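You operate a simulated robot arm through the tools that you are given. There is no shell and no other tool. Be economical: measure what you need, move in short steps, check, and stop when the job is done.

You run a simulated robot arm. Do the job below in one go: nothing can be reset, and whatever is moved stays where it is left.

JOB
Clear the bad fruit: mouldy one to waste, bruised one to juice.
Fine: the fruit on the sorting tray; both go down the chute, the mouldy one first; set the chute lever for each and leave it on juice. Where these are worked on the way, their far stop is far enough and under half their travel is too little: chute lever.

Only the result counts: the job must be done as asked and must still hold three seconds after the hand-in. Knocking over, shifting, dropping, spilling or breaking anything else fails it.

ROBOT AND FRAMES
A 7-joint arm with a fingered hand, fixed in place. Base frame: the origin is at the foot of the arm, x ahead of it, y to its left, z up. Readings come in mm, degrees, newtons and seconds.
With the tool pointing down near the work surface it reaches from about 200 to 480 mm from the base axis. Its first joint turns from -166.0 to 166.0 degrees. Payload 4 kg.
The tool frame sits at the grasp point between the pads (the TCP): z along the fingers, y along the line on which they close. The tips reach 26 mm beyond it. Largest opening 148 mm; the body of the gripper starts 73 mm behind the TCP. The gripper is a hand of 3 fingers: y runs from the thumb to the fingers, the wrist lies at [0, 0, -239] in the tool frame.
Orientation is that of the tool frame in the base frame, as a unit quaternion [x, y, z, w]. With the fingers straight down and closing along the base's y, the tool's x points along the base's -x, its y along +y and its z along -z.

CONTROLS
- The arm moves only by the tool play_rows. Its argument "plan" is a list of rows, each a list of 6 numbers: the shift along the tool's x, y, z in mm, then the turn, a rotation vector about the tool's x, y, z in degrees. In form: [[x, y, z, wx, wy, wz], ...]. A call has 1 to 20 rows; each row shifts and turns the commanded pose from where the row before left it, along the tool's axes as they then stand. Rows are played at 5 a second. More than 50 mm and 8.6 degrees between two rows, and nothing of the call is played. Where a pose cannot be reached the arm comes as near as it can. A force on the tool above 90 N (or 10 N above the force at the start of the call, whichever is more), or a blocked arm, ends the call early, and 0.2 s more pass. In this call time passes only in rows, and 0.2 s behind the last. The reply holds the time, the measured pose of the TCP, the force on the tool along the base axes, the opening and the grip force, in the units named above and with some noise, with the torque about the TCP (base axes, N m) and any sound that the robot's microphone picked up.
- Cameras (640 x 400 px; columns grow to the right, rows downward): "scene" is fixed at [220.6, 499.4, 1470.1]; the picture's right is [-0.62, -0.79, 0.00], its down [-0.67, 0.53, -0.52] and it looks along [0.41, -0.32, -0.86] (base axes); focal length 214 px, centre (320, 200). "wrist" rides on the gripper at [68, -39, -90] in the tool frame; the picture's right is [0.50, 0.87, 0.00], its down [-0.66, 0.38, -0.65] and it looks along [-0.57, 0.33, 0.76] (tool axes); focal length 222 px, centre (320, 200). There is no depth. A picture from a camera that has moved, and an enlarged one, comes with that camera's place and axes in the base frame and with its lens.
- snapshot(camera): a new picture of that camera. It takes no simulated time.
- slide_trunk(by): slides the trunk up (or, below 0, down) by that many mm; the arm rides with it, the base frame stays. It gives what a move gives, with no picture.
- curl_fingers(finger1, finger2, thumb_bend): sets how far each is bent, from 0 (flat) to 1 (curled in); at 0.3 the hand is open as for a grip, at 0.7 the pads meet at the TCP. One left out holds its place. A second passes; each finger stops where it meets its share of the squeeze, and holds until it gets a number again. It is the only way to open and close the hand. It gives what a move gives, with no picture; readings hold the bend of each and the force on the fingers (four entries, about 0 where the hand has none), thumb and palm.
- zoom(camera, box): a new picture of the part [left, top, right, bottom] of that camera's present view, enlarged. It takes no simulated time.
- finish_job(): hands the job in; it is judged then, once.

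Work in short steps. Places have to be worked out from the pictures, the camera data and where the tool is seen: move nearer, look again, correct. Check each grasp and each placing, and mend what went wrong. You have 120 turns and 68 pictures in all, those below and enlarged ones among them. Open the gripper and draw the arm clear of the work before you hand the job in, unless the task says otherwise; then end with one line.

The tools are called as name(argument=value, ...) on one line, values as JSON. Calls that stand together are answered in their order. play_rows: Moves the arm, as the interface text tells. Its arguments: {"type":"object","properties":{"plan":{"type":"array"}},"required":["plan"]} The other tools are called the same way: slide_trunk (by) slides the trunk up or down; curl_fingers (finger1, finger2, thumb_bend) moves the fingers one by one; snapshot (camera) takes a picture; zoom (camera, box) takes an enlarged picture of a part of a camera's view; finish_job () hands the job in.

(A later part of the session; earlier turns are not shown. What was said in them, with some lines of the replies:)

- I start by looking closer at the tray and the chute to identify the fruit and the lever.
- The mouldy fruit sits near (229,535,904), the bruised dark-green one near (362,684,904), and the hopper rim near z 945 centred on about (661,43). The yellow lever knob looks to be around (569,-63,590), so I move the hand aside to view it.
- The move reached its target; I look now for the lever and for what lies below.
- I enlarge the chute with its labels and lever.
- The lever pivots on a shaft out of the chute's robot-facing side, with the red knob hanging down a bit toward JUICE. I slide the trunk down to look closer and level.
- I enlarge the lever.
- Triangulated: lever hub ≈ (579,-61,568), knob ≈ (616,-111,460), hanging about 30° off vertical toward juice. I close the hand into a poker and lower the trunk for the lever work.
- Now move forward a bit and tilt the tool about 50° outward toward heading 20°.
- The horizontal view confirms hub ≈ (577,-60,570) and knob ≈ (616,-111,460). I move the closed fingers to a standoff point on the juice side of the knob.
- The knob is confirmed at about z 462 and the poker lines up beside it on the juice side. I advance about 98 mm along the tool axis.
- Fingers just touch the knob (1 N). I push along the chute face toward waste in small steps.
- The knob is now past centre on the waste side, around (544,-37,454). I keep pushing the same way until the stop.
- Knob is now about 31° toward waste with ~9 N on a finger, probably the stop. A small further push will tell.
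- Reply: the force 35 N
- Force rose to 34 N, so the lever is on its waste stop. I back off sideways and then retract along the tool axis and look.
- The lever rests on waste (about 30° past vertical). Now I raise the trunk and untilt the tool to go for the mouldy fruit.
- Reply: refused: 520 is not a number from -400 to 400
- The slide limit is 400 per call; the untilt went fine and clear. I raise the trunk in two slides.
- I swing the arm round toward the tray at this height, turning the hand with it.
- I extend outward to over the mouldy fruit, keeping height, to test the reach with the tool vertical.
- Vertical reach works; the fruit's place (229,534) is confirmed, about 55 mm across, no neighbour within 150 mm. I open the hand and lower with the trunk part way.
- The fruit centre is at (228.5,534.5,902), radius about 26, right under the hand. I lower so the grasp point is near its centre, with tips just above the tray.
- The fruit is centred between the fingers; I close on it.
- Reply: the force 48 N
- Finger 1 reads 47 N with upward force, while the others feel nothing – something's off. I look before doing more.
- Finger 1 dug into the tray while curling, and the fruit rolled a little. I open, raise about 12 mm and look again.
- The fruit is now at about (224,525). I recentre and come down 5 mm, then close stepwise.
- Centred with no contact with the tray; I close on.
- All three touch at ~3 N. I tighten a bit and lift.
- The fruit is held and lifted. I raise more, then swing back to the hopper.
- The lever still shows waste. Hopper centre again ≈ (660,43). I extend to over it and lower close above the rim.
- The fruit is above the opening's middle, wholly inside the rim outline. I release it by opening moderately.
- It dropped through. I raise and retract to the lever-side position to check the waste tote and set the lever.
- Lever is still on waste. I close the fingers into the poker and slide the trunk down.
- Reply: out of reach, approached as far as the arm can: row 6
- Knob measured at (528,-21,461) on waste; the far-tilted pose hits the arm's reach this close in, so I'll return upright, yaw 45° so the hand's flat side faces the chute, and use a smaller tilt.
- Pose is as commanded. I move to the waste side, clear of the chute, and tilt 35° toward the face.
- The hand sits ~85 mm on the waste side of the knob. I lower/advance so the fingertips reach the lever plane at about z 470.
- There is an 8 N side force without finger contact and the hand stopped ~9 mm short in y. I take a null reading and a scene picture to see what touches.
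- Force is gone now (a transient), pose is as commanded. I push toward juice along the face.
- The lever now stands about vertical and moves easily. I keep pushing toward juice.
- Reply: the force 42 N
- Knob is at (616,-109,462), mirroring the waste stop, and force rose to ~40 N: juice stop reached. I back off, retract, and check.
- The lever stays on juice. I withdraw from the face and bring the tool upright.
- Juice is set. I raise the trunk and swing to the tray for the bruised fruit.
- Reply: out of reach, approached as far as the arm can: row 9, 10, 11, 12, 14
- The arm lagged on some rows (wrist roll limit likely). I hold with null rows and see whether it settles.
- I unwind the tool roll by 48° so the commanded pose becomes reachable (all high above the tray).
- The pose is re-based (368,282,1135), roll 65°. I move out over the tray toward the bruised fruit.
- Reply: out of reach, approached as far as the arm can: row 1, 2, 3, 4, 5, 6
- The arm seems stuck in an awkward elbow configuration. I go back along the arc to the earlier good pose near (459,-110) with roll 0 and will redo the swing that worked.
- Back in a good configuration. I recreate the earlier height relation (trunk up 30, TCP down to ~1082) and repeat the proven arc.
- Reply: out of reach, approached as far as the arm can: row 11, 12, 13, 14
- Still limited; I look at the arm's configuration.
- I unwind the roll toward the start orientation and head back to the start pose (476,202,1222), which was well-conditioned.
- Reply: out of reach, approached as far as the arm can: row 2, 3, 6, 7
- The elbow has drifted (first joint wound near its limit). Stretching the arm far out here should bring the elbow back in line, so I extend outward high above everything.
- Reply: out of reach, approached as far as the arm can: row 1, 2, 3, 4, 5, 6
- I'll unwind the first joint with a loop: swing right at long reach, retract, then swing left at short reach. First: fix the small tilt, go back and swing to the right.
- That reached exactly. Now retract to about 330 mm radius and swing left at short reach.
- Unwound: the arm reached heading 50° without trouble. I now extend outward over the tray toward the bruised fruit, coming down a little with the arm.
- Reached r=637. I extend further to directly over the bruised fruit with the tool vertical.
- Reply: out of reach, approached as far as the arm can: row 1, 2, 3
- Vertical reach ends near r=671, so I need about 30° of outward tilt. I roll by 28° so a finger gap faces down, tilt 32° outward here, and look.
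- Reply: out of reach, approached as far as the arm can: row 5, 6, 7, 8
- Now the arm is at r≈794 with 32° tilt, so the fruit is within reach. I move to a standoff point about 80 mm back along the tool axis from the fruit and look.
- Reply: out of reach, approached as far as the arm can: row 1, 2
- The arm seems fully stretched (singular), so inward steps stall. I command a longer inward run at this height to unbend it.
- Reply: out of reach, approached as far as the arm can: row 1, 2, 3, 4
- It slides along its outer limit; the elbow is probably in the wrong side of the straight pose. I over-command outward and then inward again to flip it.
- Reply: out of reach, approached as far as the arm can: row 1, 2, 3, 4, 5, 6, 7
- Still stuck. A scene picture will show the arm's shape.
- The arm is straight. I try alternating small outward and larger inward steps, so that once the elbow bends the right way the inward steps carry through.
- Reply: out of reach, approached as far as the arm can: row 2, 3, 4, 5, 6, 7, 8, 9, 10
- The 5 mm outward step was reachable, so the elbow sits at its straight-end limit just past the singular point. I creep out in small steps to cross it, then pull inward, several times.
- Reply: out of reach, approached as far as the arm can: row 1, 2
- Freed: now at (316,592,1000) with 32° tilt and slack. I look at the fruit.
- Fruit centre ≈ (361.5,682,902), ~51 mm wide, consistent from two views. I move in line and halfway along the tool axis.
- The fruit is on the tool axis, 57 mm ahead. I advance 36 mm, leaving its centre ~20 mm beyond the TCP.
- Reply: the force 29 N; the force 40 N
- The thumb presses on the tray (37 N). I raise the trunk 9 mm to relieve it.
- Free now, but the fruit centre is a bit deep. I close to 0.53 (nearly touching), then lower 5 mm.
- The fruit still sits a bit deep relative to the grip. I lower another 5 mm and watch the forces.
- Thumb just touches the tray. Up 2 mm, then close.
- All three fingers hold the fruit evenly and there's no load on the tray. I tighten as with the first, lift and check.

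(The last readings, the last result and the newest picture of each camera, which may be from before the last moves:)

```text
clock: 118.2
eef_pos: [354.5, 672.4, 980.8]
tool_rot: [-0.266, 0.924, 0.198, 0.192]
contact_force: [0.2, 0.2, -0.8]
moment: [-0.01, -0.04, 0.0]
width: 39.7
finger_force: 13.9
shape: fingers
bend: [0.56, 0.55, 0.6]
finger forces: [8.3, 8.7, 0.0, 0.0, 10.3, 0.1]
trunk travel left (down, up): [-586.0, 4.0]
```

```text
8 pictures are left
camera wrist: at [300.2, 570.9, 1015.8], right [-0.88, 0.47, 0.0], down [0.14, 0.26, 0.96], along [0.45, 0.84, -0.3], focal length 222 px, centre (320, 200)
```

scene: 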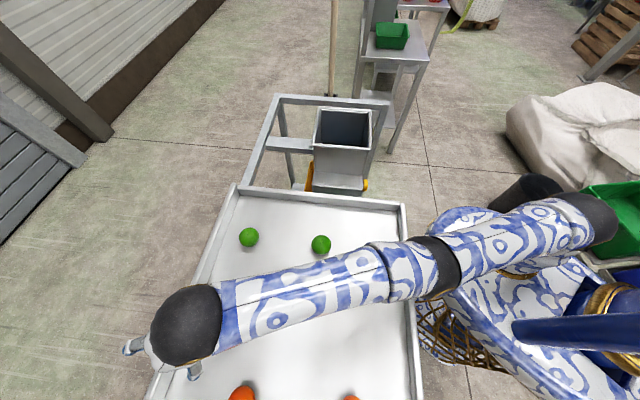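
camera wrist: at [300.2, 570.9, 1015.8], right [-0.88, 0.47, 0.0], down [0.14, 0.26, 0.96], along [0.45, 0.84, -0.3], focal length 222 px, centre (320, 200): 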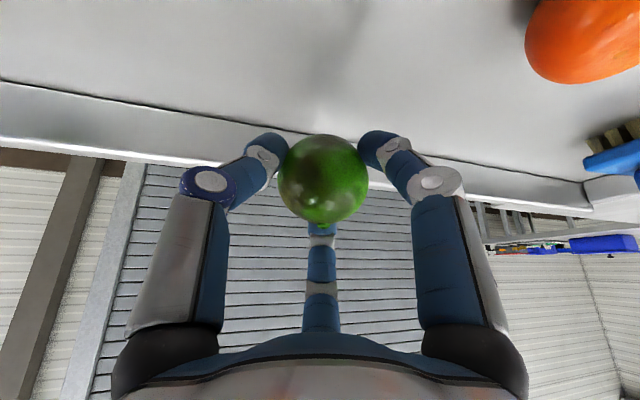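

Held securely. I draw inward and up, then bring the tool upright.

play_rows(plan=[[20.2, -11.7, -38.2, 0, 0, 0], [20.2, -11.7, -38.2, 0, 0, 0], [20.2, -11.7, -38.2, 0, 0, 0], [20.2, -11.7, -38.2, 0, 0, 0], [20.2, -11.7, -38.2, 0, 0, 0], [0, 0, 0, 4, 6.93, 0], [0, 0, 0, 4, 6.93, 0], [0, 0, 0, 4, 6.93, 0], [0, 0, 0, 4, 6.93, 0]])

```text
clock: 120.2
eef_pos: [260.6, 495.2, 1080.3]
tool_rot: [-0.277, 0.961, -0.001, -0.001]
contact_force: [-0.1, 0.4, -0.3]
moment: [-0.02, 0.02, 0.01]
width: 39.6
finger_force: 12.9
shape: fingers
bend: [0.56, 0.55, 0.6]
finger forces: [8.3, 8.7, 0.0, 0.0, 9.8, 0.1]
trunk travel left (down, up): [-586.0, 4.0]
```

Upright at (261,495,1080). I swing to the hopper.

play_rows(plan=[[-21.9, -41.8, 0, 0, 0, 4.83], [-21.9, -41.8, 0, 0, 0, 4.83], [-21.9, -41.8, 0, 0, 0, 4.83], [-21.9, -41.8, 0, 0, 0, 4.83], [-21.9, -41.8, 0, 0, 0, 4.83], [-21.9, -41.8, 0, 0, 0, 4.83], [-21.9, -41.8, 0, 0, 0, 4.83], [-21.9, -41.8, 0, 0, 0, 4.83], [-21.9, -41.8, 0, 0, 0, 4.83], [-21.9, -41.8, 0, 0, 0, 4.83], [-21.9, -41.8, 0, 0, 0, 4.83], [-21.9, -41.8, 0, 0, 0, 4.83]])

```text
clock: 122.8
eef_pos: [555.7, 43.4, 1082.0]
tool_rot: [0.223, 0.975, -0.001, 0.0]
contact_force: [-0.1, -0.1, -1.0]
moment: [0.01, 0.01, 0.0]
width: 39.4
finger_force: 12.8
shape: fingers
bend: [0.56, 0.55, 0.6]
finger forces: [8.5, 8.5, 0.0, 0.1, 9.7, 0.0]
trunk travel left (down, up): [-586.0, 4.0]
```

Now extend over the hopper and lower with the trunk.

play_rows(plan=[[-37.5, 17, 0, 0, 0, 0], [-37.5, 17, 0, 0, 0, 0]])

slide_trunk(by=-82)

snapshot(camera="wrist")

zoom(camera="scene", box=[240, 40, 440, 205])

```text
clock: 123.4
eef_pos: [639.9, 40.0, 1080.4]
tool_rot: [0.223, 0.975, -0.001, 0.002]
contact_force: [-1.1, -0.1, -0.5]
moment: [-0.01, 0.03, 0.0]
width: 39.5
finger_force: 13.4
shape: fingers
bend: [0.56, 0.56, 0.6]
finger forces: [8.3, 8.6, 0.0, 0.0, 9.5, 0.0]
trunk travel left (down, up): [-586.0, 4.0]
```

```text
clock: 124.6
eef_pos: [639.9, 41.7, 999.5]
tool_rot: [0.222, 0.975, 0.0, 0.001]
contact_force: [0.1, 0.3, 0.1]
moment: [-0.01, -0.02, 0.0]
width: 39.6
finger_force: 12.9
shape: fingers
bend: [0.56, 0.56, 0.6]
finger forces: [8.4, 8.6, 0.0, 0.1, 9.6, 0.0]
trunk travel left (down, up): [-504.0, 86.0]
```

```text
7 pictures are left
camera wrist: at [560.9, 34.4, 1090.2], right [-0.07, 1.0, 0.0], down [0.75, 0.06, 0.65], along [0.65, 0.05, -0.76], focal length 222 px, centre (320, 200)
```

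wrist: 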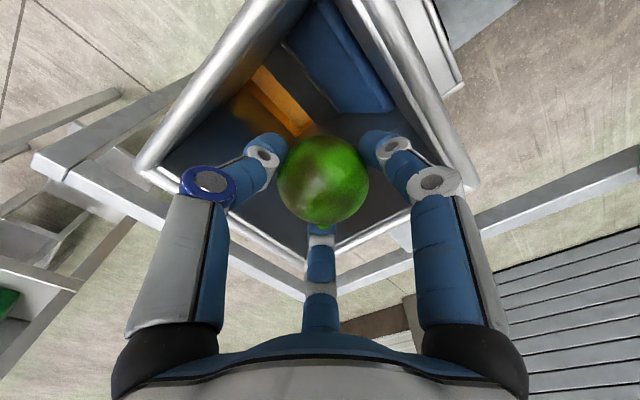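

```text
2.42 times, centred on (340, 122) of scene
camera zoom: at [220.6, 499.4, 1470.1], right [-0.62, -0.79, 0.0], down [-0.67, 0.53, -0.52], along [0.41, -0.32, -0.86], focal length 520 px, centre (272, 388)
```

zoom: 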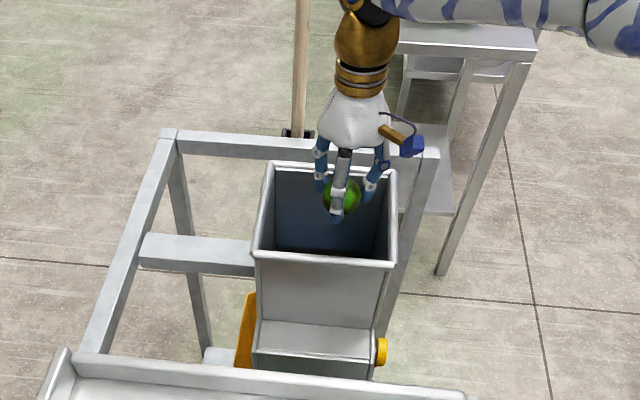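

The flap now opens to the yellow (juice) side and the fruit is over the middle. I release.

curl_fingers(finger1=0.44, finger2=0.44, thumb_bend=0.44)

slide_trunk(by=80)

snapshot(camera="wrist")

```text
clock: 125.6
eef_pos: [638.7, 40.0, 1000.3]
tool_rot: [0.223, 0.975, 0.0, 0.0]
contact_force: [-0.2, -0.8, 0.6]
moment: [-0.04, -0.01, 0.01]
width: 81.2
finger_force: 0.0
shape: fingers
bend: [0.44, 0.44, 0.44]
finger forces: [0.0, 0.0, 0.1, 0.1, 0.0, 0.1]
trunk travel left (down, up): [-504.0, 86.0]
```

```text
clock: 126.8
eef_pos: [638.8, 40.7, 1079.5]
tool_rot: [0.222, 0.975, -0.001, 0.001]
contact_force: [-0.4, 0.0, 0.6]
moment: [-0.02, 0.01, 0.0]
width: 81.3
finger_force: 0.1
shape: fingers
bend: [0.44, 0.44, 0.44]
finger forces: [0.0, 0.0, 0.0, 0.0, 0.0, 0.0]
trunk travel left (down, up): [-584.0, 6.0]
```

```text
5 pictures are left
camera wrist: at [561.0, 34.4, 1170.0], right [-0.07, 1.0, 0.0], down [0.75, 0.06, 0.65], along [0.65, 0.05, -0.76], focal length 222 px, centre (320, 200)
```

wrist: 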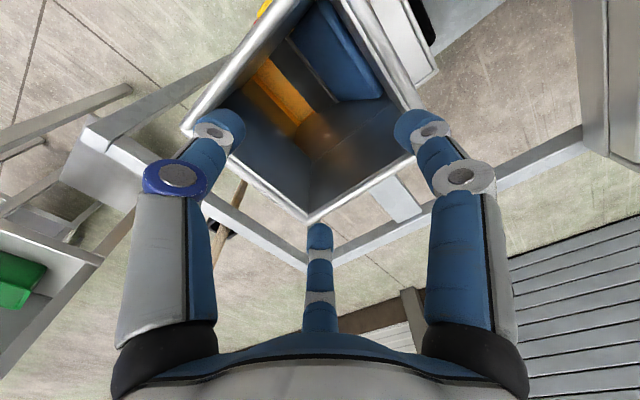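

The fruit is through. I draw the arm clear and check lever and totes.

play_rows(plan=[[30, -13, 0, 0, 0, 0], [30, -25, 0, 0, 0, 0], [25, -40, 0, 0, 0, 0], [20, -45, 0, 0, 0, 0], [18, -45, 0, 0, 0, 0], [10, -45, 0, 0, 0, 0]])

curl_fingers(finger1=0.3, finger2=0.3, thumb_bend=0.3)

snapshot(camera="wrist")

snapshot(camera="scene")

```text
clock: 128.2
eef_pos: [425.8, -94.5, 1078.3]
tool_rot: [0.222, 0.975, 0.0, 0.001]
contact_force: [-0.3, -0.7, 0.4]
moment: [0.0, 0.02, -0.02]
width: 81.8
finger_force: 0.0
shape: fingers
bend: [0.44, 0.44, 0.44]
finger forces: [0.0, 0.0, 0.1, 0.0, 0.0, 0.1]
trunk travel left (down, up): [-584.0, 6.0]
```

```text
clock: 129.2
eef_pos: [427.2, -94.0, 1078.1]
tool_rot: [0.222, 0.975, 0.0, 0.001]
contact_force: [0.2, 0.8, 0.4]
moment: [0.02, 0.01, 0.01]
width: 126.5
finger_force: 0.0
shape: fingers
bend: [0.3, 0.3, 0.3]
finger forces: [0.0, 0.1, 0.0, 0.1, 0.0, 0.1]
trunk travel left (down, up): [-584.0, 6.0]
```

```text
4 pictures are left
camera wrist: at [348.7, -100.5, 1167.7], right [-0.07, 1.0, 0.0], down [0.75, 0.06, 0.65], along [0.65, 0.05, -0.76], focal length 222 px, centre (320, 200)
```

wrist: 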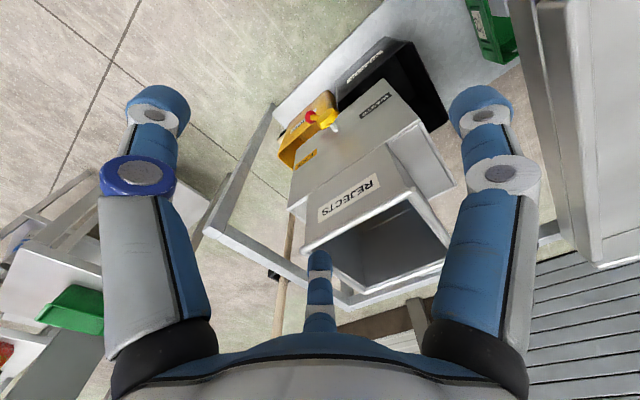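

```text
3 pictures are left
```

scene: 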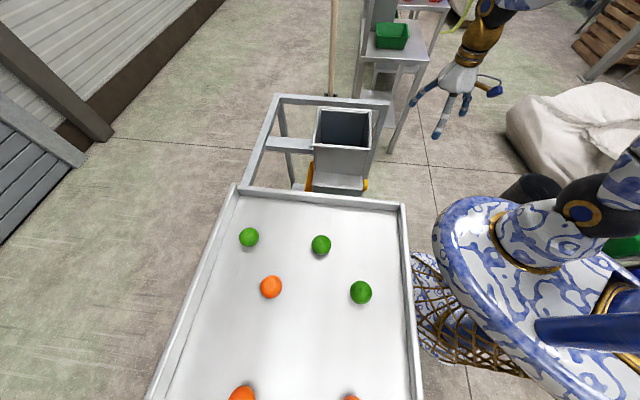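

The two bad fruits are gone, the other fruit sits where it was, and the lever shows juice. One enlargement to confirm the lever.

zoom(camera="wrist", box=[260, 30, 460, 180])

```text
2.67 times, centred on (360, 105) of wrist
camera zoom: at [348.7, -100.5, 1167.7], right [-0.07, 1.0, 0.0], down [0.75, 0.06, 0.65], along [0.65, 0.05, -0.76], focal length 592 px, centre (213, 453)
```

zoom: 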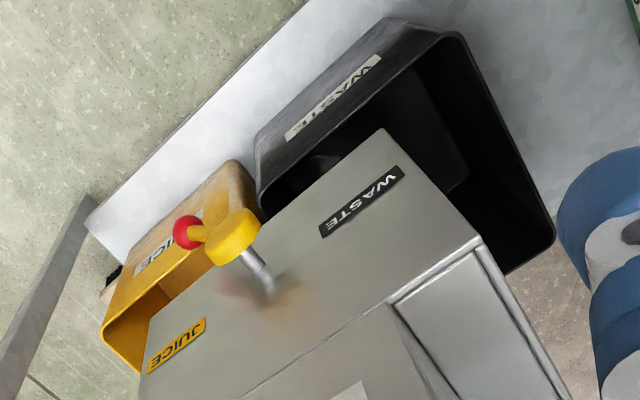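

The lever stands on juice, the hand is open and the arm is clear, so I hand in.

finish_job()

```text
The job is handed in.
```

I sent the mouldy fruit down the chute first with the lever on waste, then the bruised one with the lever on juice, and left the lever on juice. The other fruit looks undisturbed and the arm is clear; I couldn't see into the bins to confirm where each fruit landed.
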